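You operate a simulated robot arm through the tools that you are given. There is no shell and no other tool. Be economical: measure what you need, move in short steps, check, and stop when the job is done.

You are at the controls of a simulated robot arm. One attempt, no reset.

TASK
Dry the cream plate and put it in the yellow drawer.
Fine: use the checked tea towel and lay it back; shut the drawer. Where these are worked on the way, their far stop is far enough and under half their travel is too little: yellow drawer.

The check looks at the end state, three seconds after you hand in, the way a careful person would. Anything else that was tipped, shoved, dropped, spilled or broken makes it a failure. Flat cloth is picked up by pressing the open fingertips on it (5 to 10 N) and closing them slowly along it; thin cloth reads only 2 to 8 mm in the jaws.

THE ROBOT
A 7-joint arm with a two-finger parallel gripper on a trunk, on a base that drives. Base frame: it is fixed to the floor where the robot stands at the start and does not move with it; the origin is under the middle of the robot, x ahead of it, y to its left, z up. Lengths are in cm, angles in degrees, forces in N, time in s.
With the tool pointing down near the work surface it reaches from about 20 to 74 cm from the robot's upright axis, wherever it stands. Its first joint turns from -166.0 to 166.0 degrees. Places, roughly: checked tea towel (13x7x4 cm) [50, -20, 90]; drawer [80, -210, 40]; yellow drawer [70, -210, 50]. Payload 1.57 kg.
The TCP is the grasp point between the finger pads, 3 cm short of the fingertips. In the tool frame z runs along the fingers and y along their closing line. The gripper opens to 11 cm. The fingers are 2.4 cm wide and 1.2 cm thick; the gripper's body (4.8 by 11.2 cm) begins 7.8 cm behind the TCP.
Orientation is told as [roll, pitch, yaw] about the base's x, y, z axes, in that order, counted from this pose: with the fingers straight down and closing along the base's y, the tool's x points along the base's -x, its y along +y and its z along -z.

THE INTERFACE
- The arm moves only by the tool play_rows. Its argument "deltas" is a list that holds one entry, the list of rows, each a list of 7 numbers: the shift along the base's x, y, z in m, then the turn, a rotation vector about the base's x, y, z in degrees, then the finger opening in m, from 0 to 0.11. In form: [[[dx, dy, dz, ax, ay, az, claw], ...]]. A call has 1 to 8 rows; each row is the pose to reach, as a shift and turn from the pose commanded when the call began. A row lasts 0.2 s, in which the tool goes at most 5 cm and 8.6 degrees; a call with a longer step from one row to the next is refused whole, and so is a gripper value outside its range. Where a pose cannot be reached the arm comes as near as it can. A force on the tool above 50 N (or 10 N above the force at the start of the call, whichever is more), or a blocked arm, ends the call early, and 0.2 s more pass. Each finger travels about 4.5 cm/s and halts on what it meets, pressing with about 43 N; the grip force reading is that of the motor and also rises with nothing between the fingers. The clock runs only during rows and for 0.2 s after the last one: add rows that repeat a pose to give the fingers time. The reply holds the time, the measured pose of the TCP, the force on the tool along the base axes, the opening and the grip force, in the units named above and with some noise, with the torque about the TCP (base axes, N m) and any sound that the robot's microphone picked up.
- Cameras (640 x 400 px; columns grow to the right, rows downward): "scene" is now at [1.77, 11.46, 160.18]; the picture's right is [-0.44, -0.90, 0.00], its down [-0.54, 0.26, -0.80] and it looks along [0.72, -0.35, -0.60] (base axes); focal length 270 px, centre (320, 200). "wrist" rides on the gripper at [7, 1.6, -14.1] in the tool frame; the picture's right is [-0.23, 0.97, 0.00], its down [-0.86, -0.20, -0.48] and it looks along [-0.47, -0.11, 0.88] (tool axes); focal length 222 px, centre (320, 200). There is no depth. A picture from a camera that has moved, and an enlarged one, comes with that camera's place and axes in the base frame and with its lens.
- snapshot(camera): a new picture of that camera. The clock stands still meanwhile.
- move_column(by): slides the trunk up (or, below 0, down) by that many cm; the arm and the scene camera ride with it, the base frame stays. It gives what a move gives, with no picture.
- steer(legs): drives the robot by 1 to 6 legs, each [ahead, turn to the left] in cm and degrees, along the robot's own axes; the way and the turn of a leg run together, so that a leg with both is an arc; at most 150 cm and 180 degrees a leg. The arm and the cameras ride along, it lands a little off, and it stops where it bumps. It gives what a move gives.
- turn_head(pan, tilt): turns the head with the scene camera to pan (to the left, within 155 degrees either way) and tilt (down, from -29 to 69), counted from straight ahead of the robot. It gives what a move gives.
- enlarge(camera, box): a new picture of the part [left, top, right, bottom] of that camera's present view, enlarged. The clock stands still meanwhile.
- finish_job(): hands the job in; it is judged then, once.

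Go step by step. Nothing tells you exact positions but the pictures and the camera data: compare them with the known pose of the tool, close in by small moves and look again before you grip or let go. The budget is 120 turns and 78 pictures, counting those below and the enlarged ones. Unless the task says otherwise, let go and move clear before handing in, and close with one line.

The tools are called after ">>>" as name(argument=value, ...) on one line, values as JSON. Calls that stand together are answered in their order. play_rows: Moves the arm, as the interface text tells. Its arguments: {"type":"object","properties":{"deltas":{"type":"array"}},"required":["deltas"]} The other tools are called the same way: move_column (by) slides the trunk up or down; steer (legs) drives the base; turn_head (pan, tilt) turns the head that bears the scene camera; snapshot (camera) takes a picture; enlarge (camera, box) takes an enlarged picture of a part of a camera's view; finish_job () hands the job in.

At the start:

```text
time: 0.0
position: [39.5, -38.36, 115.02]
tcp_rot: [0.0, -0.1, 0.0]
force: [-0.7, 0.5, -0.4]
ft_torque: [0.0, 0.01, 0.01]
grip_width: 11.0
grip_force: 0.0
trunk travel left (down, up): [-52.5, 6.5]
robot x, y, heading: [-0.05, -0.05, 0.0]
head pan, tilt: [-26.1, 36.7]
```

scene: 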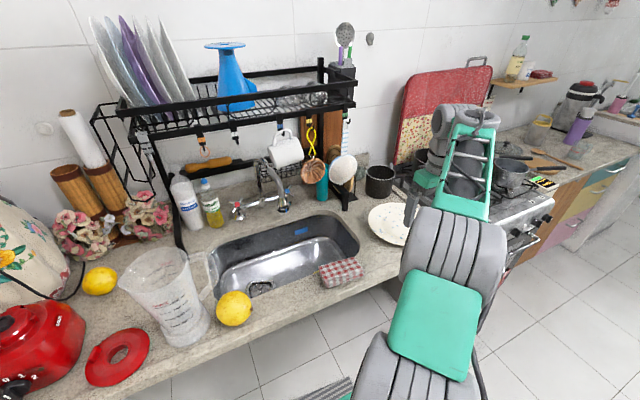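
wrist: 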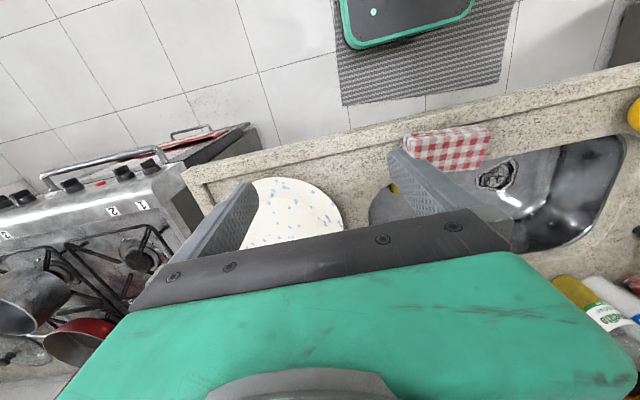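

I see the speckled (wet) cream plate near [62, -49] between sink and stove, and the towel on the front rim near [49, -19]. I will look closer at both.

>>> enlarge(camera="scene", box=[290, 170, 450, 300])

>>> enlarge(camera="wrist", box=[180, 90, 520, 270])

>>> enlarge(camera="scene", box=[460, 100, 640, 290])

```text
3.08 times, centred on (370, 235) of scene
camera zoom: at [1.77, 11.46, 160.18], right [-0.44, -0.9, 0.0], down [-0.54, 0.26, -0.8], along [0.72, -0.35, -0.6], focal length 832 px, centre (166, 92)
```

zoom: 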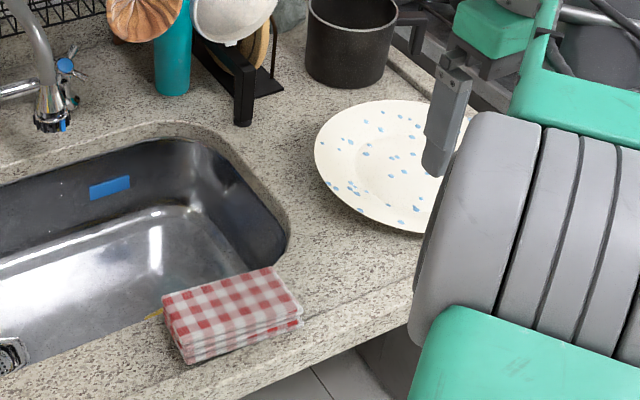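

```text
1.88 times, centred on (350, 180) of wrist
camera zoom: at [32.46, -36.74, 129.11], right [0.23, 0.97, 0.0], down [0.86, -0.2, 0.48], along [0.47, -0.11, -0.88], focal length 418 px, centre (264, 238)
```

zoom: 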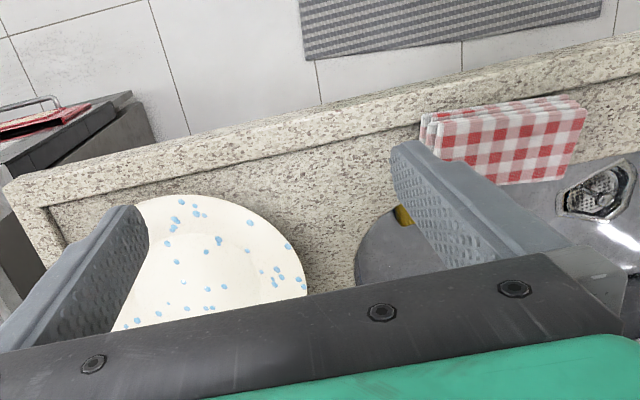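

```text
2.11 times, centred on (550, 195) of scene
camera zoom: at [1.77, 11.46, 160.18], right [-0.44, -0.9, 0.0], down [-0.54, 0.26, -0.8], along [0.72, -0.35, -0.6], focal length 569 px, centre (-164, 210)
```

zoom: 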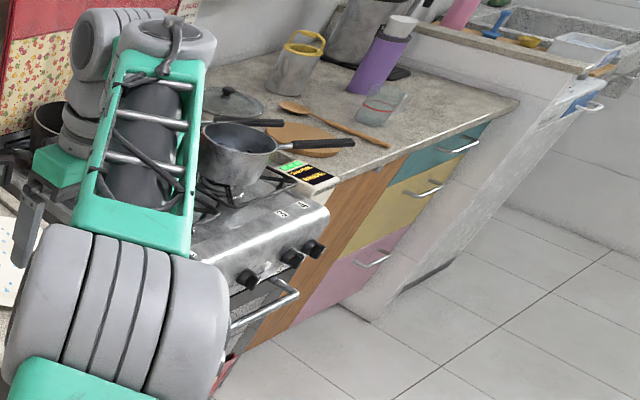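

Plate is out of reach from here (79 cm), towel lies at about [48, -18.5], turned 7°. I drive sideways to about y = -40 so that both are in reach.

>>> steer(legs=[[0, -90], [40, 0], [0, 90]])

>>> turn_head(pan=0, tilt=45)

>>> snapshot(camera="scene")

```text
time: 10.1
position: [43.17, -76.57, 114.87]
tcp_rot: [0.1, 0.0, 3.2]
force: [0.0, -0.1, 0.3]
ft_torque: [0.04, 0.01, 0.0]
grip_width: 10.97
grip_force: 0.1
trunk travel left (down, up): [-52.5, 6.5]
robot x, y, heading: [1.47, -40.64, 3.0]
head pan, tilt: [-26.1, 36.7]
```

```text
time: 11.0
position: [43.03, -76.68, 114.94]
tcp_rot: [0.1, 0.0, 3.3]
force: [0.1, -0.1, 0.0]
ft_torque: [0.02, -0.01, 0.03]
grip_width: 10.99
grip_force: 0.1
trunk travel left (down, up): [-52.5, 6.5]
robot x, y, heading: [1.54, -40.94, 3.4]
head pan, tilt: [0.0, 45.0]
```

```text
72 pictures are left
camera scene: at [2.83, -25.12, 158.96], right [0.05, -1.0, 0.0], down [-0.71, -0.04, -0.71], along [0.71, 0.04, -0.71], focal length 270 px, centre (320, 200)
```

scene: 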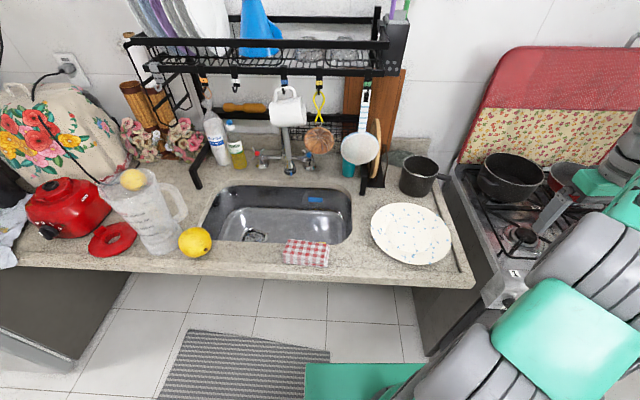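

Both are now in reach; the tool goes over the towel, turned so that the fingers close across its 7 cm width.

>>> play_rows(deltas=[[[0.004, 0.048, 0, 0, 0, 6.7, 0.11], [0.008, 0.096, 0, 0, 0, 13.4, 0.11], [0.012, 0.144, 0, 0, 0, 20, 0.11], [0.016, 0.192, 0, 0, 0, 26.7, 0.11], [0.02, 0.24, 0, 0, 0, 33.4, 0.11], [0.024, 0.288, 0, 0, 0, 40, 0.11], [0.027, 0.336, 0, 0, 0, 46.7, 0.11], [0.03, 0.384, 0, 0, 0, 53.4, 0.11]]])

>>> play_rows(deltas=[[[0.004, 0.048, -0.01, 0, 0, 6.7, 0.11], [0.008, 0.096, -0.03, 0, 0, 13.4, 0.11], [0.014, 0.144, -0.05, 0, 0, 20, 0.11], [0.018, 0.19, -0.07, 0, 0, 26.6, 0.11], [0.018, 0.198, -0.1, 0, 0, 26.6, 0.11], [0.018, 0.198, -0.1, 0, 0, 26.6, 0.11]]])

>>> snapshot(camera="wrist")

>>> snapshot(camera="scene")

```text
time: 12.8
position: [45.95, -38.27, 115.06]
tcp_rot: [0.1, 0.0, 56.6]
force: [0.2, -0.4, -0.1]
ft_torque: [0.0, 0.02, 0.02]
grip_width: 10.98
grip_force: 0.1
trunk travel left (down, up): [-52.5, 6.5]
robot x, y, heading: [1.18, -40.28, 3.3]
head pan, tilt: [0.0, 45.0]
```

```text
refused: row 2 steps farther than a row can; nothing moved
```

```text
71 pictures are left
camera wrist: at [40.74, -43.24, 129.17], right [-0.69, 0.72, 0.0], down [0.64, 0.6, 0.48], along [0.35, 0.33, -0.88], focal length 222 px, centre (320, 200)
```

wrist: 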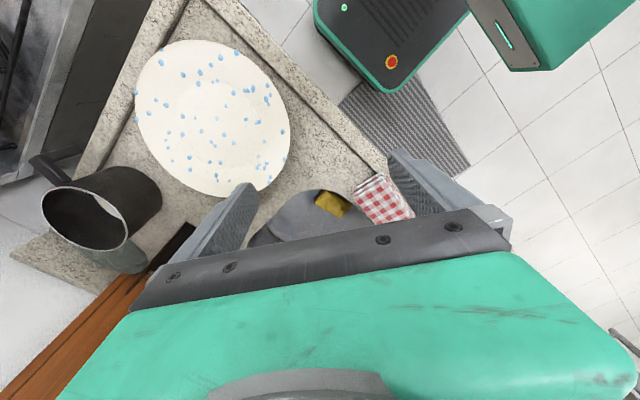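

```text
70 pictures are left
camera scene: at [2.83, -25.08, 158.96], right [0.06, -1.0, 0.0], down [-0.71, -0.04, -0.71], along [0.71, 0.04, -0.71], focal length 270 px, centre (320, 200)
```

scene: 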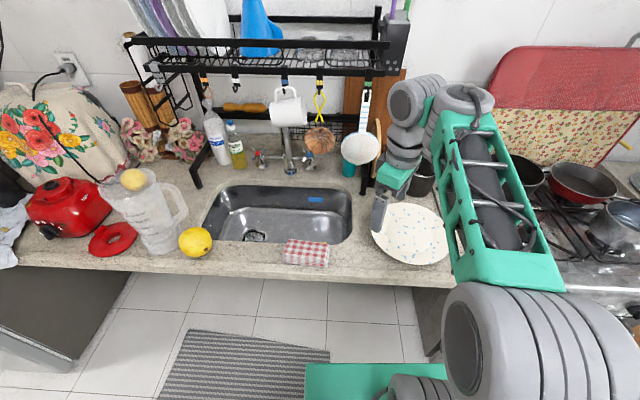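

Motion is good; continuing over the towel, down to a height above it.

>>> play_rows(deltas=[[[0.004, 0.045, 0, 0, 0, 6.6, 0.11], [0.01, 0.09, 0, 0, 0, 13.2, 0.11], [0.015, 0.135, -0.02, 0, 0, 19.8, 0.11], [0.02, 0.175, -0.04, 0, 0, 26.4, 0.11], [0.021, 0.198, -0.07, 0, 0, 26.4, 0.11], [0.021, 0.198, -0.1, 0, 0, 26.4, 0.11], [0.021, 0.198, -0.12, 0, 0, 26.4, 0.11]]])

>>> snapshot(camera="wrist")

>>> enlarge(camera="scene", box=[230, 170, 390, 290])

```text
time: 14.4
position: [48.22, -18.43, 103.21]
tcp_rot: [0.4, 0.0, 82.9]
force: [0.4, 0.1, 0.7]
ft_torque: [0.0, 0.0, 0.04]
grip_width: 11.0
grip_force: 0.1
out of reach, approached as far as the arm can: row 7
trunk travel left (down, up): [-52.5, 6.5]
robot x, y, heading: [1.34, -40.4, 3.3]
head pan, tilt: [0.0, 45.0]
```

```text
69 pictures are left
camera wrist: at [45.83, -25.21, 117.47], right [-0.94, 0.35, 0.01], down [0.31, 0.82, 0.48], along [0.16, 0.45, -0.88], focal length 222 px, centre (320, 200)
```

wrist: 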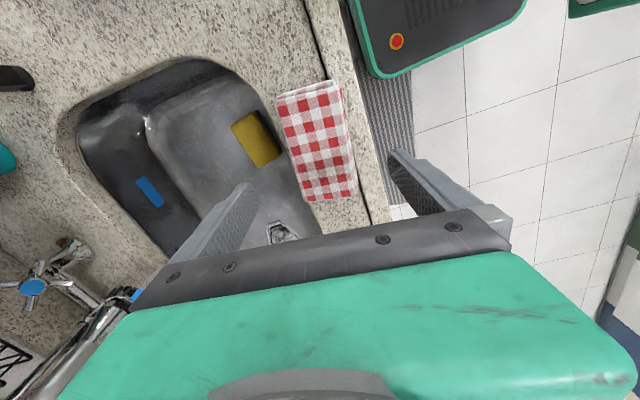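

```text
3.33 times, centred on (310, 230) of scene
camera zoom: at [2.79, -25.11, 158.96], right [0.06, -1.0, 0.0], down [-0.71, -0.04, -0.71], along [0.71, 0.04, -0.71], focal length 901 px, centre (353, 100)
```

zoom: 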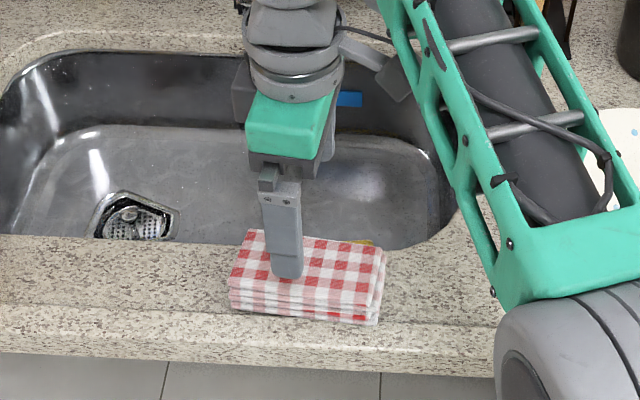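

The arm is at the end of its downward reach; the towel is centred about [48, -19]. I lift the arm and lower the trunk to gain room.

>>> play_rows(deltas=[[[0, -0.003, 0.04, 0, 0, 0, 0.11], [0, -0.005, 0.08, 0, 0, 0, 0.11], [0, -0.005, 0.12, 0, 0, 0, 0.11]]])

>>> move_column(by=-15)

>>> play_rows(deltas=[[[-0.002, 0, -0.03, 0, 0, 0, 0.11], [-0.002, 0, -0.04, 0, 0, 0, 0.11], [-0.002, 0, -0.04, 0, 0, 0, 0.11]]])

>>> enlarge(camera="scene", box=[230, 170, 390, 290])

>>> snapshot(camera="wrist")

```text
time: 15.2
position: [47.94, -19.04, 115.22]
tcp_rot: [0.2, 0.1, 83.0]
force: [0.8, -0.6, 0.3]
ft_torque: [0.02, -0.01, 0.01]
grip_width: 11.0
grip_force: 0.0
trunk travel left (down, up): [-52.5, 6.5]
robot x, y, heading: [1.75, -40.85, 3.2]
head pan, tilt: [0.0, 45.0]
```

```text
time: 17.0
position: [48.01, -19.02, 100.4]
tcp_rot: [-0.1, -0.1, 83.0]
force: [-0.5, 0.0, 0.2]
ft_torque: [0.02, 0.01, 0.01]
grip_width: 10.99
grip_force: 0.1
trunk travel left (down, up): [-37.5, 21.5]
robot x, y, heading: [1.76, -40.3, 3.2]
head pan, tilt: [0.0, 45.0]
```

```text
time: 17.8
position: [47.72, -19.07, 96.31]
tcp_rot: [0.1, 0.0, 83.0]
force: [-0.3, 0.0, -0.1]
ft_torque: [0.02, -0.02, 0.02]
grip_width: 10.99
grip_force: 0.1
trunk travel left (down, up): [-37.5, 21.5]
robot x, y, heading: [1.78, -40.3, 3.0]
head pan, tilt: [0.0, 45.0]
```

```text
3.33 times, centred on (310, 230) of scene
camera zoom: at [2.83, -25.1, 143.96], right [0.06, -1.0, 0.0], down [-0.71, -0.04, -0.71], along [0.71, 0.04, -0.71], focal length 901 px, centre (353, 100)
```

zoom: 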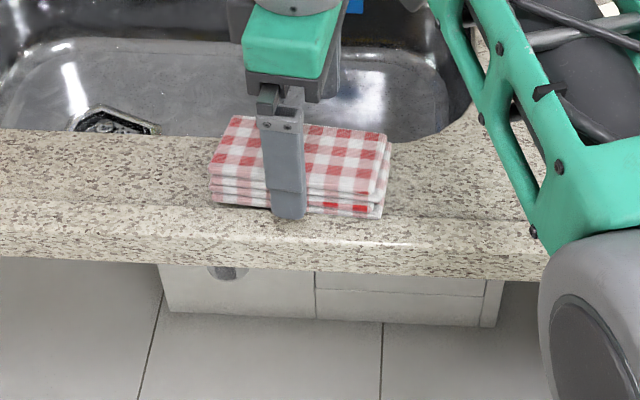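

```text
66 pictures are left
camera wrist: at [45.34, -25.75, 110.46], right [-0.94, 0.34, 0.0], down [0.3, 0.82, 0.48], along [0.17, 0.45, -0.88], focal length 222 px, centre (320, 200)
```

wrist: 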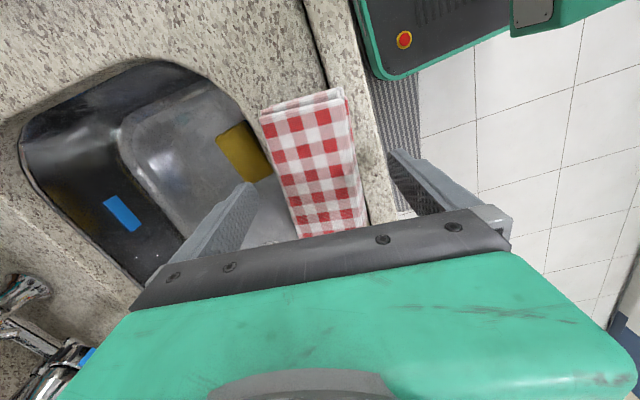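

Fingers straddle the towel. I narrow a little and go down to tips about 90, watching force.

>>> play_rows(deltas=[[[0.001, -0.004, -0.005, 0, 0, 0, 0.095], [0.001, -0.006, -0.01, 0, 0, 0, 0.095], [0.001, -0.006, -0.016, 0, 0, 0, 0.095], [0.001, -0.006, -0.022, 0, 0, 0, 0.095], [0.001, -0.006, -0.028, 0, 0, 0, 0.095], [0.001, -0.006, -0.032, 0, 0, 0, 0.095], [0.001, -0.006, -0.032, 0, 0, 0, 0.095]]])

>>> enlarge(camera="scene", box=[230, 170, 390, 290])

>>> enlarge(camera="wrist", box=[200, 60, 440, 220])

```text
time: 19.4
position: [47.95, -19.66, 93.16]
tcp_rot: [0.1, 0.0, 83.1]
force: [-0.3, 0.0, 0.1]
ft_torque: [-0.01, 0.0, 0.01]
grip_width: 9.49
grip_force: 0.1
trunk travel left (down, up): [-37.5, 21.5]
robot x, y, heading: [1.41, -40.27, 3.1]
head pan, tilt: [0.0, 45.0]
```

```text
3.33 times, centred on (310, 230) of scene
camera zoom: at [2.83, -25.1, 143.96], right [0.06, -1.0, 0.0], down [-0.71, -0.04, -0.71], along [0.71, 0.04, -0.71], focal length 901 px, centre (353, 100)
```

zoom: 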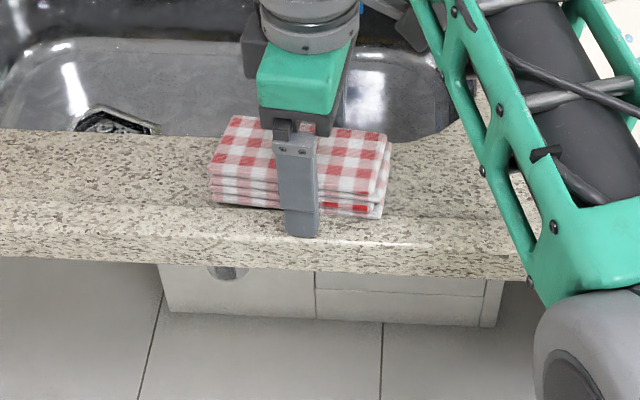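

```text
2.50 times, centred on (320, 140) of wrist
camera zoom: at [45.43, -26.35, 107.29], right [-0.94, 0.34, 0.0], down [0.3, 0.82, 0.48], along [0.17, 0.45, -0.88], focal length 555 px, centre (320, 350)
```

zoom: 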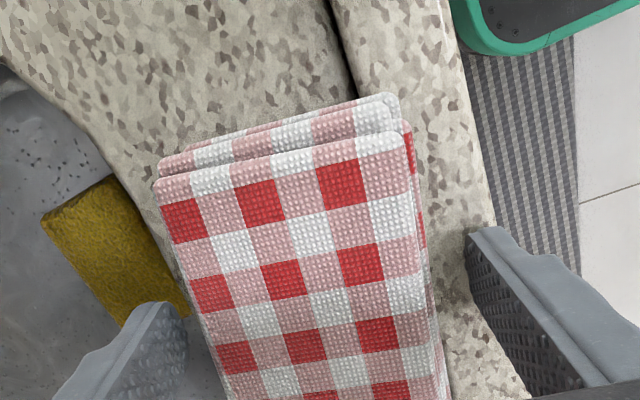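

Straddled without contact. Closing on the towel.

>>> play_rows(deltas=[[[0, 0, 0, 0, 0, 0, 0.08], [0, 0, 0, 0, 0, 0, 0.07], [0, 0, 0, 0, 0, 0, 0.06], [0, 0, 0, 0, 0, 0, 0.05], [0, 0, 0, 0, 0, 0, 0.045], [0, 0, 0, 0, 0, 0, 0.04], [0, 0, 0, 0, 0, 0, 0.04]]])

>>> enlarge(camera="scene", box=[230, 170, 390, 290])

```text
time: 21.0
position: [47.93, -19.59, 93.11]
tcp_rot: [0.0, -0.1, 83.0]
force: [-0.2, -0.3, 1.0]
ft_torque: [0.02, 0.04, 0.01]
grip_width: 6.98
grip_force: 42.7
trunk travel left (down, up): [-37.5, 21.5]
robot x, y, heading: [1.77, -40.56, 3.3]
head pan, tilt: [0.0, 45.0]
```

```text
3.33 times, centred on (310, 230) of scene
camera zoom: at [2.82, -25.1, 143.96], right [0.06, -1.0, 0.0], down [-0.71, -0.04, -0.71], along [0.71, 0.04, -0.71], focal length 901 px, centre (353, 100)
```

zoom: 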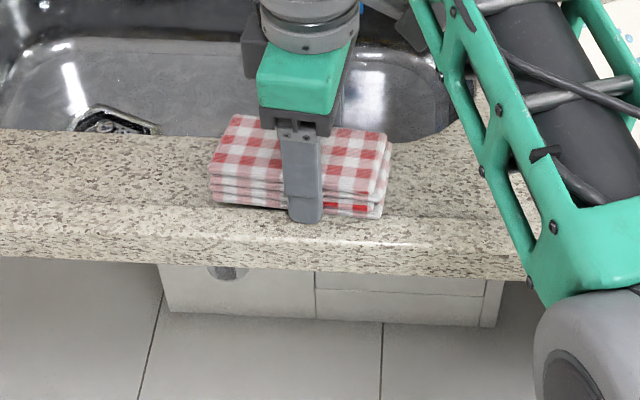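

Towel is a firm folded bundle (7 cm), and the counter looks to be near z = 90, so my tips are almost at its bottom. I reopen, rise 2 cm and regrip so that cloth sticks out below the tips.

>>> play_rows(deltas=[[[0, 0, 0, 0, 0, 0, 0.075], [0, 0, 0, 0, 0, 0, 0.08], [0, 0, 0.01, 0, 0, 0, 0.08], [0, 0, 0.02, 0, 0, 0, 0.08], [0, 0, 0.02, 0, 0, 0, 0.07], [0, 0, 0.02, 0, 0, 0, 0.06], [0, 0, 0.02, 0, 0, 0, 0.045], [0, 0, 0.02, 0, 0, 0, 0.04]]])

>>> play_rows(deltas=[[[0, 0, 0, 0, 0, 0, 0.04], [0, 0, 0.02, 0, 0, 0, 0.04], [0, 0, 0.05, 0, 0, 0, 0.04], [0, 0, 0.08, 0, 0, 0, 0.04], [0, 0, 0.08, 0, 0, 0, 0.04]]])

>>> enlarge(camera="scene", box=[230, 150, 470, 300])

```text
time: 22.8
position: [48.01, -19.68, 95.07]
tcp_rot: [0.1, -0.1, 83.0]
force: [0.8, -0.2, -0.4]
ft_torque: [0.0, -0.02, 0.02]
grip_width: 6.71
grip_force: 39.3
trunk travel left (down, up): [-37.5, 21.5]
robot x, y, heading: [1.41, -40.59, 3.3]
head pan, tilt: [0.0, 45.0]
```

```text
time: 24.0
position: [47.9, -19.7, 103.07]
tcp_rot: [0.0, 0.0, 83.0]
force: [-0.4, 0.8, 0.1]
ft_torque: [-0.05, 0.01, -0.01]
grip_width: 6.71
grip_force: 43.4
trunk travel left (down, up): [-37.5, 21.5]
robot x, y, heading: [1.76, -40.52, 3.2]
head pan, tilt: [0.0, 45.0]
```

```text
2.67 times, centred on (350, 225) of scene
camera zoom: at [2.82, -25.1, 143.96], right [0.06, -1.0, 0.0], down [-0.71, -0.04, -0.71], along [0.71, 0.04, -0.71], focal length 721 px, centre (240, 133)
```

zoom: 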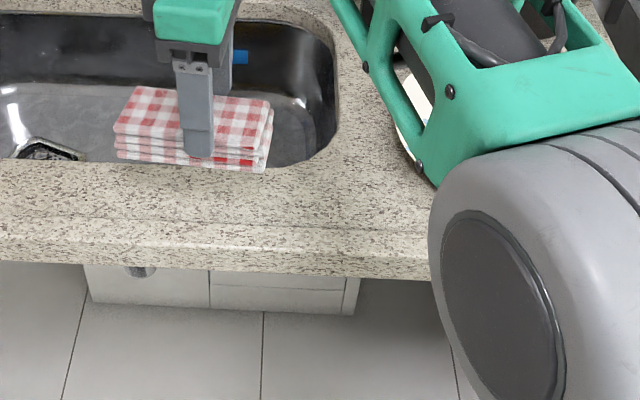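

The towel is held with cloth protruding below the tips. I carry it over the plate, turning to yaw 0 so the bundle lies along x and the gripper stays clear of the pot behind the plate.

>>> play_rows(deltas=[[[0.003, -0.03, 0.03, 0, 0, -8, 0.04], [0.006, -0.06, 0.05, 0, 0, -16, 0.04], [0.01, -0.1, 0.05, 0, 0, -24, 0.04], [0.015, -0.14, 0.05, 0, 0, -32, 0.04], [0.02, -0.18, 0.05, 0, 0, -40, 0.04], [0.025, -0.22, 0.05, 0, 0, -48, 0.04], [0.03, -0.26, 0.05, 0, 0, -56, 0.04], [0.035, -0.3, 0.05, 0, 0, -64, 0.04]]])

>>> play_rows(deltas=[[[0.01, -0.01, 0, 0, 0, -7, 0.04], [0.02, -0.015, 0, 0, 0, -14, 0.04], [0.03, -0.015, 0, 0, 0, -19, 0.04], [0.04, -0.015, 0, 0, 0, -19, 0.04], [0.04, -0.015, 0, 0, 0, -19, 0.04]]])

>>> snapshot(camera="wrist")

>>> snapshot(camera="scene")

```text
time: 25.8
position: [51.18, -49.89, 108.18]
tcp_rot: [-0.1, 0.0, 18.8]
force: [0.8, 0.0, -0.3]
ft_torque: [-0.02, 0.0, 0.01]
grip_width: 6.7
grip_force: 43.1
trunk travel left (down, up): [-37.5, 21.5]
robot x, y, heading: [1.78, -40.41, 3.2]
head pan, tilt: [0.0, 45.0]
```

```text
time: 27.0
position: [55.3, -51.16, 108.13]
tcp_rot: [-0.1, 0.1, 0.0]
force: [-0.5, 0.0, -1.4]
ft_torque: [-0.01, 0.03, 0.02]
grip_width: 6.74
grip_force: 42.8
trunk travel left (down, up): [-37.5, 21.5]
robot x, y, heading: [1.74, -40.36, 3.1]
head pan, tilt: [0.0, 45.0]
```

```text
61 pictures are left
camera wrist: at [48.33, -49.61, 122.35], right [0.23, 0.97, 0.0], down [0.85, -0.2, 0.48], along [0.47, -0.11, -0.88], focal length 222 px, centre (320, 200)
```

wrist: 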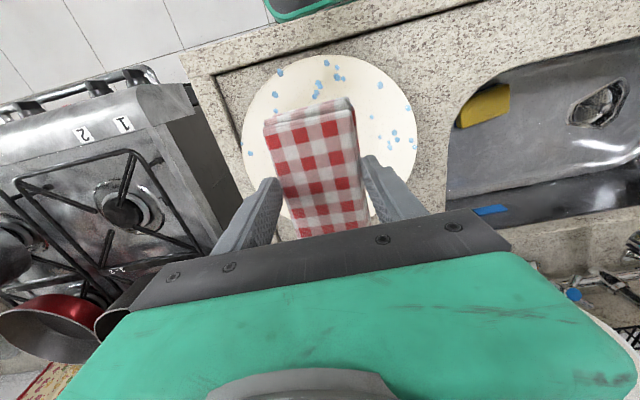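

```text
60 pictures are left
camera scene: at [2.85, -25.11, 143.96], right [0.06, -1.0, 0.0], down [-0.71, -0.04, -0.71], along [0.71, 0.04, -0.71], focal length 270 px, centre (320, 200)
```

scene: 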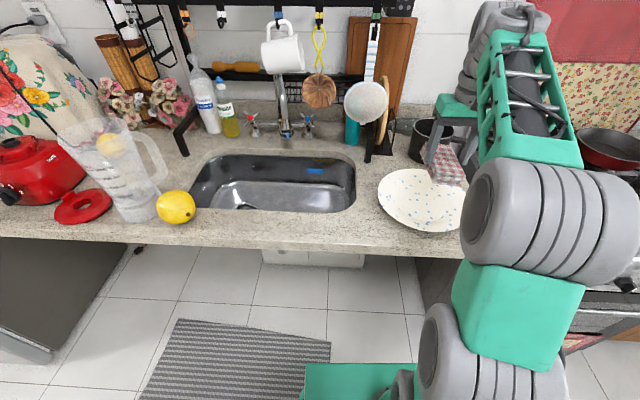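

The plate centre is about [57.8, -50.2], radius about 12, and the spots are water drops. I lower the towel toward the near half, at low speed.

>>> play_rows(deltas=[[[0, 0.01, -0.04, 0, 0, 0, 0.04], [0, 0.01, -0.08, 0, 0, 0, 0.04], [0, 0.01, -0.095, 0, 0, 0, 0.04], [0, 0.01, -0.1, 0, 0, 0, 0.04], [0, 0.01, -0.105, 0, 0, 0, 0.04], [0, 0.01, -0.11, 0, 0, 0, 0.04], [0, 0.01, -0.11, 0, 0, 0, 0.04]]])

>>> enlarge(camera="scene", box=[370, 120, 490, 240])

```text
time: 28.6
position: [55.25, -50.25, 97.17]
tcp_rot: [0.0, -0.1, 0.0]
force: [0.4, -0.4, -1.4]
ft_torque: [0.01, 0.03, -0.03]
grip_width: 6.72
grip_force: 42.6
trunk travel left (down, up): [-37.5, 21.5]
robot x, y, heading: [1.41, -40.36, 3.2]
head pan, tilt: [0.0, 45.0]
```

```text
3.33 times, centred on (430, 180) of scene
camera zoom: at [2.84, -25.11, 143.96], right [0.06, -1.0, 0.0], down [-0.71, -0.04, -0.71], along [0.71, 0.04, -0.71], focal length 901 px, centre (-47, 267)
```

zoom: 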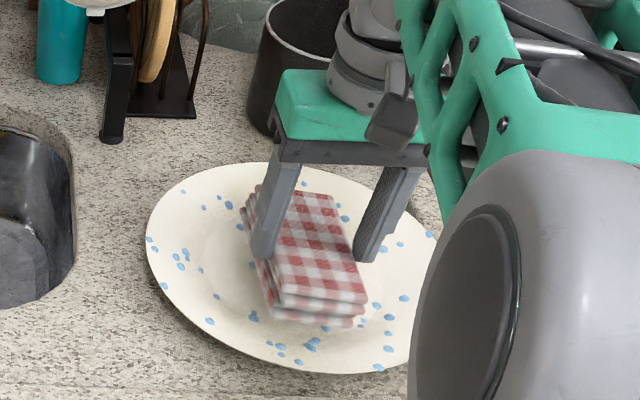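

Close to contact. I go down in 3 mm steps until force appears.

>>> play_rows(deltas=[[[0, 0, -0.003, 0, 0, 0, 0.04], [0, 0, -0.006, 0, 0, 0, 0.04], [0, 0, -0.009, 0, 0, 0, 0.04], [0, 0, -0.009, 0, 0, 0, 0.04]]])

```text
time: 29.6
position: [55.38, -50.1, 96.24]
tcp_rot: [0.0, 0.0, 0.0]
force: [0.2, -0.6, 0.1]
ft_torque: [-0.01, 0.05, -0.01]
grip_width: 6.7
grip_force: 42.9
trunk travel left (down, up): [-37.5, 21.5]
robot x, y, heading: [1.57, -40.68, 3.4]
head pan, tilt: [0.0, 45.0]
```

>>> play_rows(deltas=[[[0, 0, -0.003, 0, 0, 0, 0.04], [0, 0, -0.006, 0, 0, 0, 0.04], [0, 0, -0.006, 0, 0, 0, 0.04]]])

```text
time: 30.4
position: [55.4, -50.08, 95.77]
tcp_rot: [0.0, -0.3, 0.0]
force: [4.8, 2.3, 20.2]
ft_torque: [-0.56, 0.81, 0.09]
grip_width: 6.72
grip_force: 43.1
trunk travel left (down, up): [-37.5, 21.5]
robot x, y, heading: [1.94, -40.26, 3.0]
head pan, tilt: [0.0, 45.0]
```

Contact at about z 96 (20 N at 95.8, too hard). I ease to a light press and start a short stroke.

>>> play_rows(deltas=[[[0, 0, 0.003, 0, 0, 0, 0.04], [0, 0.015, 0.003, 0, 0, 0, 0.04], [0, 0.03, 0.003, 0, 0, 0, 0.04], [0, 0.03, 0.003, 0, 0, 0, 0.04]]])

>>> enlarge(camera="scene", box=[370, 120, 490, 240])

```text
time: 31.4
position: [55.33, -46.98, 95.97]
tcp_rot: [0.0, 0.0, 0.0]
force: [3.4, -4.7, 8.5]
ft_torque: [-0.29, 0.36, 0.25]
grip_width: 6.69
grip_force: 42.8
trunk travel left (down, up): [-37.5, 21.5]
robot x, y, heading: [1.62, -40.19, 3.3]
head pan, tilt: [0.0, 45.0]
```

```text
3.33 times, centred on (430, 180) of scene
camera zoom: at [2.8, -25.14, 143.96], right [0.06, -1.0, 0.0], down [-0.71, -0.04, -0.71], along [0.71, 0.04, -0.71], focal length 901 px, centre (-47, 267)
```

zoom: 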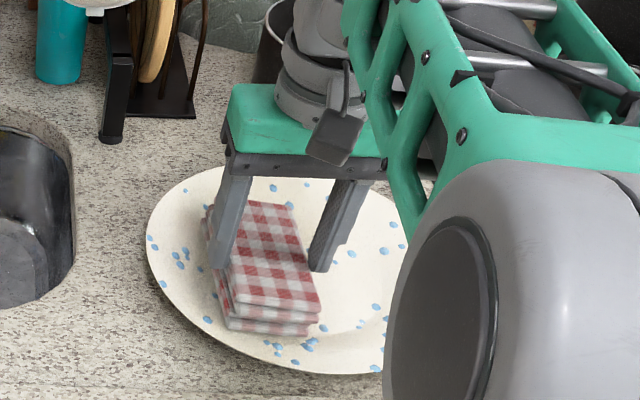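

The stroke works and the plate stays put. I widen it to the left side, then back across.

>>> play_rows(deltas=[[[0, 0.015, 0.001, 0, 0, 0, 0.04], [0, 0.03, 0.002, 0, 0, 0, 0.04], [0, 0.045, 0.004, 0, 0, 0, 0.04], [0, 0.045, 0.004, 0, 0, 0, 0.04]]])

>>> enlarge(camera="scene", box=[370, 120, 490, 240])

```text
time: 32.4
position: [55.25, -42.58, 96.24]
tcp_rot: [0.0, 0.1, 0.0]
force: [0.7, 0.2, -0.2]
ft_torque: [-0.02, 0.03, -0.03]
grip_width: 6.68
grip_force: 43.4
trunk travel left (down, up): [-37.5, 21.5]
robot x, y, heading: [1.81, -40.54, 3.1]
head pan, tilt: [0.0, 45.0]
```

```text
3.33 times, centred on (430, 180) of scene
camera zoom: at [2.82, -25.1, 143.95], right [0.06, -1.0, 0.0], down [-0.71, -0.04, -0.71], along [0.71, 0.04, -0.71], focal length 901 px, centre (-47, 267)
```

zoom: 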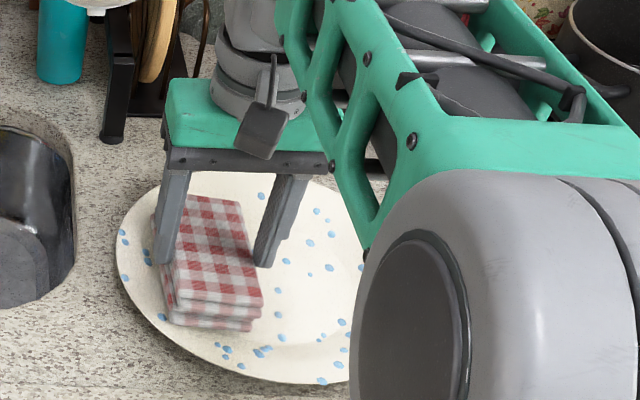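

The plate got dragged ~2.5 cm left and the torque shows only a towel corner touched the sloping rim. I lift, centre the bundle over the well, and press lightly there.

>>> play_rows(deltas=[[[0, 0, 0.015, 0, 0, 0, 0.04], [0, 0, 0.12, 0, 0, 0, 0.04]]])

>>> play_rows(deltas=[[[0, 0, 0.04, 0, 0, 0, 0.04], [-0.02, 0, 0.08, 0, 0, 0, 0.04], [-0.05, 0, 0.12, 0, 0, 0, 0.04], [-0.05, 0, 0.12, 0, 0, 0, 0.04]]])

>>> snapshot(camera="wrist")

```text
refused: row 2 steps farther than a row can; nothing moved
```

```text
time: 33.4
position: [50.38, -42.63, 108.3]
tcp_rot: [0.0, 0.1, 0.0]
force: [-0.1, -0.2, -1.1]
ft_torque: [-0.01, -0.05, -0.05]
grip_width: 6.73
grip_force: 42.9
trunk travel left (down, up): [-37.5, 21.5]
robot x, y, heading: [1.49, -40.63, 3.2]
head pan, tilt: [0.0, 45.0]
```

```text
56 pictures are left
camera wrist: at [43.42, -41.06, 122.57], right [0.23, 0.97, 0.0], down [0.85, -0.2, 0.48], along [0.47, -0.11, -0.88], focal length 222 px, centre (320, 200)
```

wrist: 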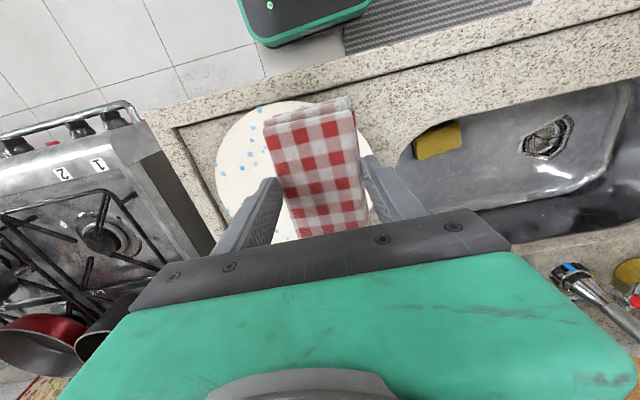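

Plate centre now near [57, -47.8]. I go over it and lower until light contact in the well.

>>> play_rows(deltas=[[[0.03, -0.025, 0, 0, 0, 0, 0.04], [0.061, -0.052, -0.01, 0, 0, 0, 0.04], [0.061, -0.052, -0.05, 0, 0, 0, 0.04], [0.061, -0.052, -0.09, 0, 0, 0, 0.04], [0.061, -0.052, -0.115, 0, 0, 0, 0.04], [0.061, -0.052, -0.12, 0, 0, 0, 0.04], [0.061, -0.052, -0.123, 0, 0, 0, 0.04], [0.061, -0.052, -0.123, 0, 0, 0, 0.04]]])

```text
time: 35.2
position: [56.53, -47.94, 95.83]
tcp_rot: [0.0, 0.0, 0.0]
force: [0.4, -0.3, 0.6]
ft_torque: [-0.02, -0.03, -0.02]
grip_width: 6.71
grip_force: 43.1
trunk travel left (down, up): [-37.5, 21.5]
robot x, y, heading: [1.79, -40.24, 3.3]
head pan, tilt: [0.0, 45.0]
```

>>> play_rows(deltas=[[[0, 0, -0.002, 0, 0, 0, 0.04], [0, 0, -0.004, 0, 0, 0, 0.04], [0, 0, -0.004, 0, 0, 0, 0.04]]])

```text
time: 36.0
position: [56.63, -47.94, 95.6]
tcp_rot: [0.0, 0.0, 0.0]
force: [-2.2, 0.5, 4.6]
ft_torque: [-0.13, -0.34, 0.01]
grip_width: 6.72
grip_force: 43.5
trunk travel left (down, up): [-37.5, 21.5]
robot x, y, heading: [1.78, -40.66, 3.1]
head pan, tilt: [0.0, 45.0]
```

Light contact at the far edge of the bundle. I shift slightly near and rub in small strokes, then check.

>>> play_rows(deltas=[[[-0.01, 0, -0.001, 0, 0, 0, 0.04], [-0.015, 0.012, -0.001, 0, 0, 0, 0.04], [-0.005, 0.012, -0.001, 0, 0, 0, 0.04], [-0.005, -0.012, -0.001, 0, 0, 0, 0.04], [-0.015, -0.012, -0.001, 0, 0, 0, 0.04], [-0.01, 0, -0.001, 0, 0, 0, 0.04]]])

>>> play_rows(deltas=[[[0, 0, 0.04, 0, 0, 0, 0.04], [-0.02, 0.02, 0.08, 0, 0, 0, 0.04], [-0.05, 0.06, 0.1, 0, 0, 0, 0.04], [-0.06, 0.11, 0.1, 0, 0, 0, 0.04], [-0.06, 0.16, 0.1, 0, 0, 0, 0.04], [-0.06, 0.2, 0.1, 0, 0, 0, 0.04]]])

>>> snapshot(camera="scene")

>>> snapshot(camera="wrist")

```text
time: 37.4
position: [55.3, -47.96, 95.6]
tcp_rot: [-0.1, 0.0, -0.2]
force: [0.4, -1.1, 3.6]
ft_torque: [-0.17, -0.31, -0.06]
grip_width: 6.68
grip_force: 43.1
trunk travel left (down, up): [-37.5, 21.5]
robot x, y, heading: [1.63, -40.37, 3.1]
head pan, tilt: [0.0, 45.0]
```

```text
refused: row 3 steps farther than a row can; nothing moved
```

```text
55 pictures are left
camera scene: at [2.8, -25.12, 143.96], right [0.05, -1.0, 0.0], down [-0.71, -0.04, -0.71], along [0.71, 0.04, -0.71], focal length 270 px, centre (320, 200)
```

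scene: 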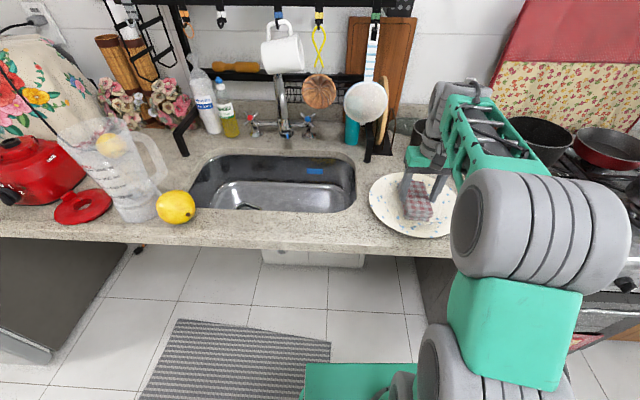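

```text
54 pictures are left
camera wrist: at [48.33, -46.32, 109.82], right [0.23, 0.97, 0.0], down [0.85, -0.2, 0.48], along [0.47, -0.11, -0.88], focal length 222 px, centre (320, 200)
```

wrist: 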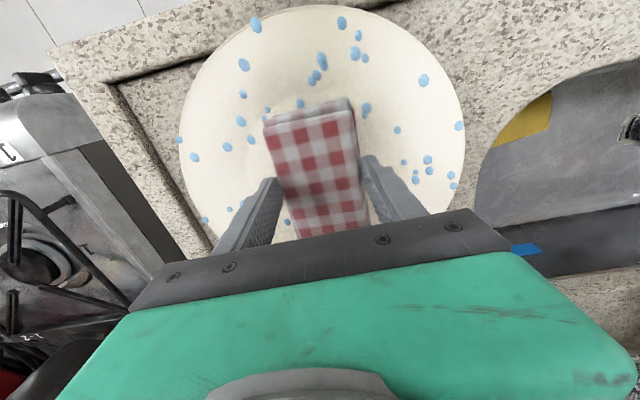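

Good close view of drops from the wrist. I lift off sideways to inspect which drops are gone.

>>> play_rows(deltas=[[[0, 0, 0.04, 0, 0, 0, 0.04], [-0.01, 0.02, 0.08, 0, 0, 0, 0.04], [-0.02, 0.06, 0.1, 0, 0, 0, 0.04], [-0.03, 0.1, 0.1, 0, 0, 0, 0.04], [-0.04, 0.14, 0.1, 0, 0, 0, 0.04], [-0.05, 0.17, 0.1, 0, 0, 0, 0.04]]])

>>> enlarge(camera="scene", box=[360, 160, 480, 250])

>>> snapshot(camera="wrist")

```text
time: 38.8
position: [50.38, -30.77, 105.08]
tcp_rot: [0.0, -0.1, 0.1]
force: [0.1, 1.5, -0.3]
ft_torque: [-0.01, 0.03, 0.0]
grip_width: 6.66
grip_force: 43.0
trunk travel left (down, up): [-37.5, 21.5]
robot x, y, heading: [1.95, -40.56, 3.3]
head pan, tilt: [0.0, 45.0]
```

```text
4.44 times, centred on (420, 205) of scene
camera zoom: at [2.84, -25.1, 143.96], right [0.06, -1.0, 0.0], down [-0.71, -0.04, -0.71], along [0.71, 0.04, -0.71], focal length 1202 px, centre (-124, 178)
```

zoom: 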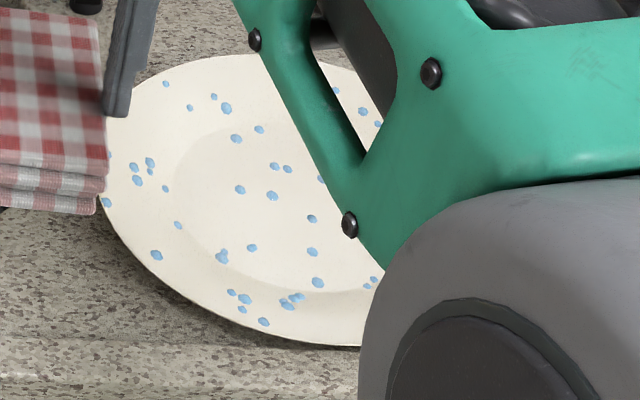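

```text
52 pictures are left
camera wrist: at [43.3, -29.13, 119.22], right [0.23, 0.97, 0.0], down [0.85, -0.2, 0.48], along [0.47, -0.11, -0.88], focal length 222 px, centre (320, 200)
```

wrist: 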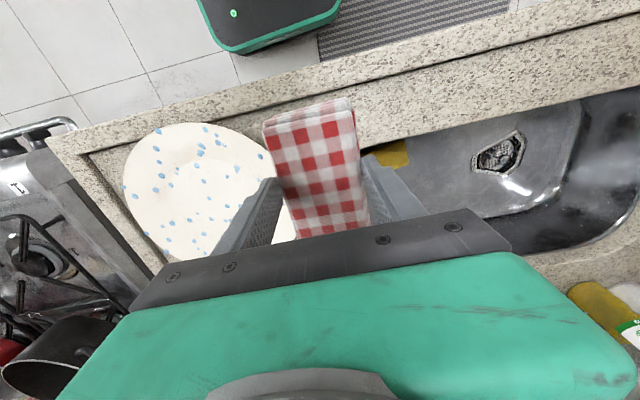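

The drops in the well are still there: the flat bundle only bridged the sloping rim. I try tilting the tool 20° so that the bundle's near edge reaches into the well.

>>> play_rows(deltas=[[[0.02, -0.04, 0.02, 0, -7, 0, 0.04], [0.04, -0.08, 0.02, 0, -14, 0, 0.04], [0.06, -0.12, 0.02, 0, -20, 0, 0.04], [0.08, -0.16, 0.02, 0, -20, 0, 0.04], [0.1, -0.172, 0.0, 0, -20, 0, 0.04], [0.1, -0.172, -0.03, 0, -20, 0, 0.04], [0.1, -0.172, -0.06, 0, -20, 0, 0.04], [0.1, -0.172, -0.068, 0, -20, 0, 0.04]]])

>>> snapshot(camera="wrist")

>>> enlarge(camera="scene", box=[360, 140, 480, 250])

```text
time: 40.6
position: [60.74, -47.94, 98.53]
tcp_rot: [0.0, -20.1, 0.0]
force: [-0.9, -0.4, -0.9]
ft_torque: [-0.01, 0.01, 0.04]
grip_width: 6.7
grip_force: 43.4
trunk travel left (down, up): [-37.5, 21.5]
robot x, y, heading: [1.54, -40.5, 3.2]
head pan, tilt: [0.0, 45.0]
```

```text
51 pictures are left
camera wrist: at [49.32, -46.33, 109.44], right [0.21, 0.97, 0.08], down [0.64, -0.2, 0.74], along [0.74, -0.11, -0.67], focal length 222 px, centre (320, 200)
```

wrist: 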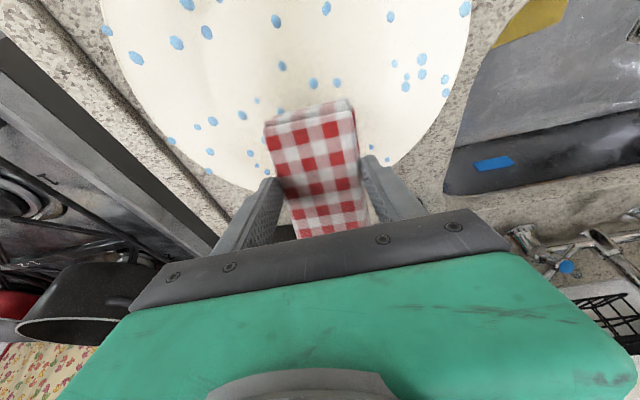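

```text
3.64 times, centred on (420, 195) of scene
camera zoom: at [2.84, -25.11, 143.96], right [0.06, -1.0, 0.0], down [-0.71, -0.04, -0.71], along [0.71, 0.04, -0.71], focal length 983 px, centre (-44, 218)
```

zoom: 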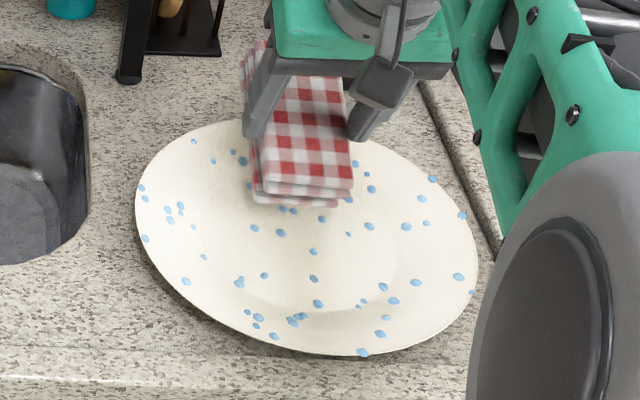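

Excellent view: the near edge and the drops are both visible. I lower to contact.

>>> play_rows(deltas=[[[0, 0, -0.004, 0, 0, 0, 0.04], [0, 0, -0.008, 0, 0, 0, 0.04], [0, 0, -0.011, 0, 0, 0, 0.04], [0, 0, -0.011, 0, 0, 0, 0.04]]])

```text
time: 41.6
position: [60.56, -47.88, 97.72]
tcp_rot: [0.1, -20.0, 0.0]
force: [-0.2, 0.6, -0.2]
ft_torque: [-0.04, 0.04, 0.0]
grip_width: 6.69
grip_force: 43.1
trunk travel left (down, up): [-37.5, 21.5]
robot x, y, heading: [1.48, -40.4, 3.1]
head pan, tilt: [0.0, 45.0]
```

>>> play_rows(deltas=[[[0, 0, -0.003, 0, 0, 0, 0.04], [0, 0, -0.006, 0, 0, 0, 0.04], [0, 0, -0.006, 0, 0, 0, 0.04]]])

```text
time: 42.4
position: [60.54, -47.9, 97.06]
tcp_rot: [0.0, -20.0, 0.0]
force: [-0.1, 0.1, -1.0]
ft_torque: [-0.02, 0.01, 0.0]
grip_width: 6.7
grip_force: 42.8
trunk travel left (down, up): [-37.5, 21.5]
robot x, y, heading: [1.66, -40.84, 3.2]
head pan, tilt: [0.0, 45.0]
```

>>> play_rows(deltas=[[[0, 0, -0.002, 0, 0, 0, 0.04], [0, 0, -0.004, 0, 0, 0, 0.04], [0, 0, -0.004, 0, 0, 0, 0.04]]])

```text
time: 43.2
position: [60.55, -47.99, 96.81]
tcp_rot: [-0.1, -20.1, 0.0]
force: [1.4, -1.6, 8.6]
ft_torque: [-0.4, 0.12, 0.12]
grip_width: 6.68
grip_force: 43.3
trunk travel left (down, up): [-37.5, 21.5]
robot x, y, heading: [1.33, -40.64, 3.1]
head pan, tilt: [0.0, 45.0]
```

In contact at about 8 N. I drag toward the robot 5 cm and look.

>>> play_rows(deltas=[[[-0.01, 0, 0.0005, 0, 0, 0, 0.04], [-0.02, 0, 0.0005, 0, 0, 0, 0.04], [-0.03, 0, 0.0005, 0, 0, 0, 0.04], [-0.04, 0, 0.0005, 0, 0, 0, 0.04]]])

>>> enlarge(camera="scene", box=[360, 140, 480, 250])

>>> snapshot(camera="wrist")

```text
time: 44.2
position: [56.44, -47.99, 96.78]
tcp_rot: [0.0, -20.0, -0.1]
force: [3.3, 0.8, 13.2]
ft_torque: [-0.37, 0.16, 0.06]
grip_width: 6.7
grip_force: 43.2
trunk travel left (down, up): [-37.5, 21.5]
robot x, y, heading: [1.64, -40.44, 3.0]
head pan, tilt: [0.0, 45.0]
```

```text
3.64 times, centred on (420, 195) of scene
camera zoom: at [2.79, -25.08, 143.96], right [0.06, -1.0, 0.0], down [-0.71, -0.04, -0.71], along [0.71, 0.04, -0.71], focal length 983 px, centre (-44, 218)
```

zoom: 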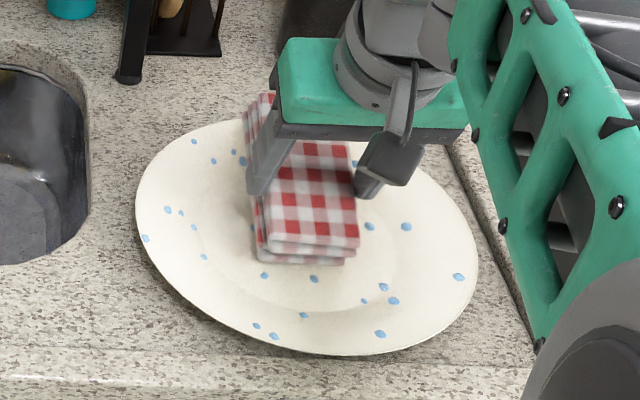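

```text
48 pictures are left
camera wrist: at [44.97, -46.31, 107.67], right [0.21, 0.97, 0.08], down [0.64, -0.2, 0.74], along [0.74, -0.11, -0.67], focal length 222 px, centre (320, 200)
```

wrist: 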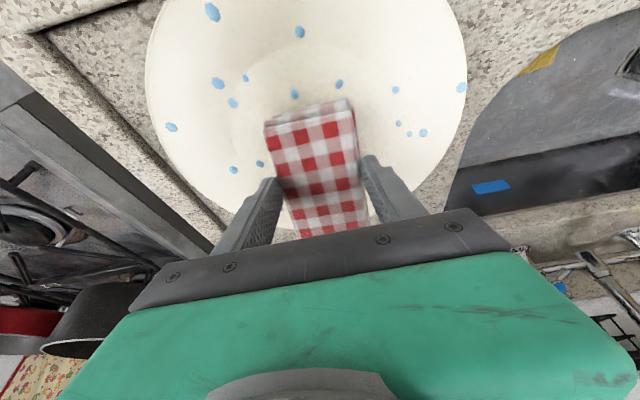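

Drops are thinning all over the plate and it hasn't moved. More rubbing back and forth in the well.

>>> play_rows(deltas=[[[0.01, 0, 0.0005, 0, 0, 0, 0.04], [0.02, 0, 0.0005, 0, 0, 0, 0.04], [0.03, 0, 0.0005, 0, 0, 0, 0.04], [0.04, 0, 0.0005, 0, 0, 0, 0.04], [0.03, 0, 0.0005, 0, 0, 0, 0.04], [0.02, 0, 0.0005, 0, 0, 0, 0.04], [0.01, 0, 0.0005, 0, 0, 0, 0.04], [0, 0, 0.0005, 0, 0, 0, 0.04]]])

>>> snapshot(camera="wrist")

```text
time: 46.0
position: [56.61, -48.09, 96.83]
tcp_rot: [0.1, -20.0, 0.0]
force: [0.0, 0.7, -0.3]
ft_torque: [0.01, 0.02, 0.0]
grip_width: 6.67
grip_force: 43.0
trunk travel left (down, up): [-37.5, 21.5]
robot x, y, heading: [1.96, -40.59, 3.0]
head pan, tilt: [0.0, 45.0]
```

```text
47 pictures are left
camera wrist: at [45.12, -46.41, 107.7], right [0.21, 0.97, 0.08], down [0.64, -0.2, 0.74], along [0.74, -0.11, -0.67], focal length 222 px, centre (320, 200)
```

wrist: 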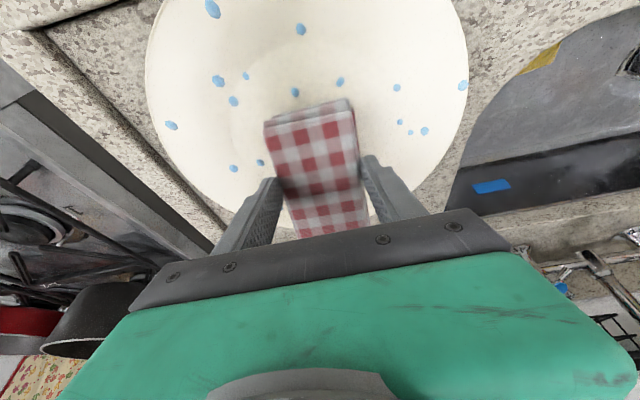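

Contact was lost (0 N), so nothing changed. I press about 1.5 mm lower and repeat.

>>> play_rows(deltas=[[[0, 0, -0.0015, 0, 0, 0, 0.04], [0.01, 0, -0.0015, 0, 0, 0, 0.04], [0.02, 0, -0.0015, 0, 0, 0, 0.04], [0.03, 0, -0.0015, 0, 0, 0, 0.04], [0.04, 0, -0.0015, 0, 0, 0, 0.04]]])

>>> play_rows(deltas=[[[-0.01, 0, 0, 0, 0, 0, 0.04], [-0.02, 0, 0, 0, 0, 0, 0.04], [-0.03, 0, 0, 0, 0, 0, 0.04], [-0.04, 0, 0, 0, 0, 0, 0.04]]])

>>> snapshot(camera="wrist")

```text
time: 47.2
position: [60.37, -48.02, 96.58]
tcp_rot: [0.0, -19.9, 0.0]
force: [-2.1, 0.5, 5.2]
ft_torque: [-0.2, 0.33, -0.07]
grip_width: 6.67
grip_force: 43.2
trunk travel left (down, up): [-37.5, 21.5]
robot x, y, heading: [1.88, -40.19, 3.0]
head pan, tilt: [0.0, 45.0]
```

```text
time: 48.2
position: [56.57, -47.97, 96.69]
tcp_rot: [0.0, -20.1, 0.0]
force: [2.5, 0.2, 11.3]
ft_torque: [-0.33, 0.2, 0.08]
grip_width: 6.74
grip_force: 42.6
trunk travel left (down, up): [-37.5, 21.5]
robot x, y, heading: [1.5, -40.25, 3.4]
head pan, tilt: [0.0, 45.0]
```

```text
46 pictures are left
camera wrist: at [45.08, -46.32, 107.54], right [0.21, 0.97, 0.08], down [0.64, -0.2, 0.74], along [0.74, -0.11, -0.66], focal length 222 px, centre (320, 200)
```

wrist: 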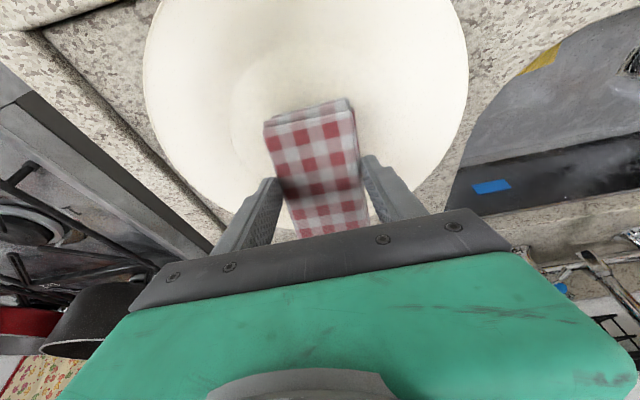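

All visible drops are gone. One more pass for safety, then I lift and go back to the towel's place.

>>> play_rows(deltas=[[[0.01, 0, -0.0005, 0, 0, 0, 0.04], [0.02, 0, -0.0005, 0, 0, 0, 0.04], [0.03, 0, -0.0005, 0, 0, 0, 0.04], [0.04, 0, -0.0005, 0, 0, 0, 0.04], [0.03, 0, 0, 0, 0, 0, 0.04], [0.02, 0, 0, 0, 0, 0, 0.04], [0.01, 0, 0, 0, 0, 0, 0.04]]])

>>> play_rows(deltas=[[[0, 0, 0.04, 0, 0, 0, 0.04], [-0.01, 0.01, 0.08, 0, 7, 0, 0.04], [-0.02, 0.04, 0.1, 0, 14, 0, 0.04], [-0.03, 0.08, 0.1, 0, 20, 0, 0.04], [-0.04, 0.12, 0.1, 0, 20, 0, 0.04], [-0.05, 0.16, 0.1, 0, 20, 0, 0.04], [-0.06, 0.2, 0.1, 0, 20, 0, 0.04]]])

>>> snapshot(camera="scene")

```text
time: 49.8
position: [57.34, -48.02, 96.65]
tcp_rot: [0.0, -20.0, 0.0]
force: [3.0, 0.3, 9.1]
ft_torque: [-0.26, 0.19, 0.04]
grip_width: 6.71
grip_force: 43.0
trunk travel left (down, up): [-37.5, 21.5]
robot x, y, heading: [1.84, -40.52, 3.3]
head pan, tilt: [0.0, 45.0]
```

```text
time: 51.4
position: [51.44, -28.06, 106.37]
tcp_rot: [-0.1, 0.0, 0.0]
force: [-0.1, -0.4, -1.0]
ft_torque: [0.01, 0.06, -0.01]
grip_width: 6.7
grip_force: 43.2
trunk travel left (down, up): [-37.5, 21.5]
robot x, y, heading: [1.73, -40.35, 3.1]
head pan, tilt: [0.0, 45.0]
```

```text
45 pictures are left
camera scene: at [2.84, -25.1, 143.96], right [0.06, -1.0, 0.0], down [-0.71, -0.04, -0.71], along [0.71, 0.04, -0.71], focal length 270 px, centre (320, 200)
```

scene: 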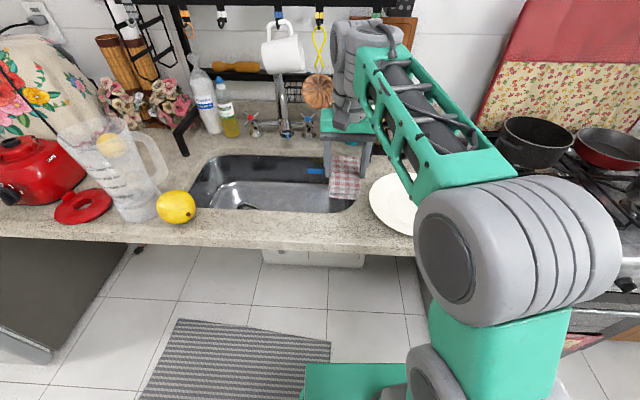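

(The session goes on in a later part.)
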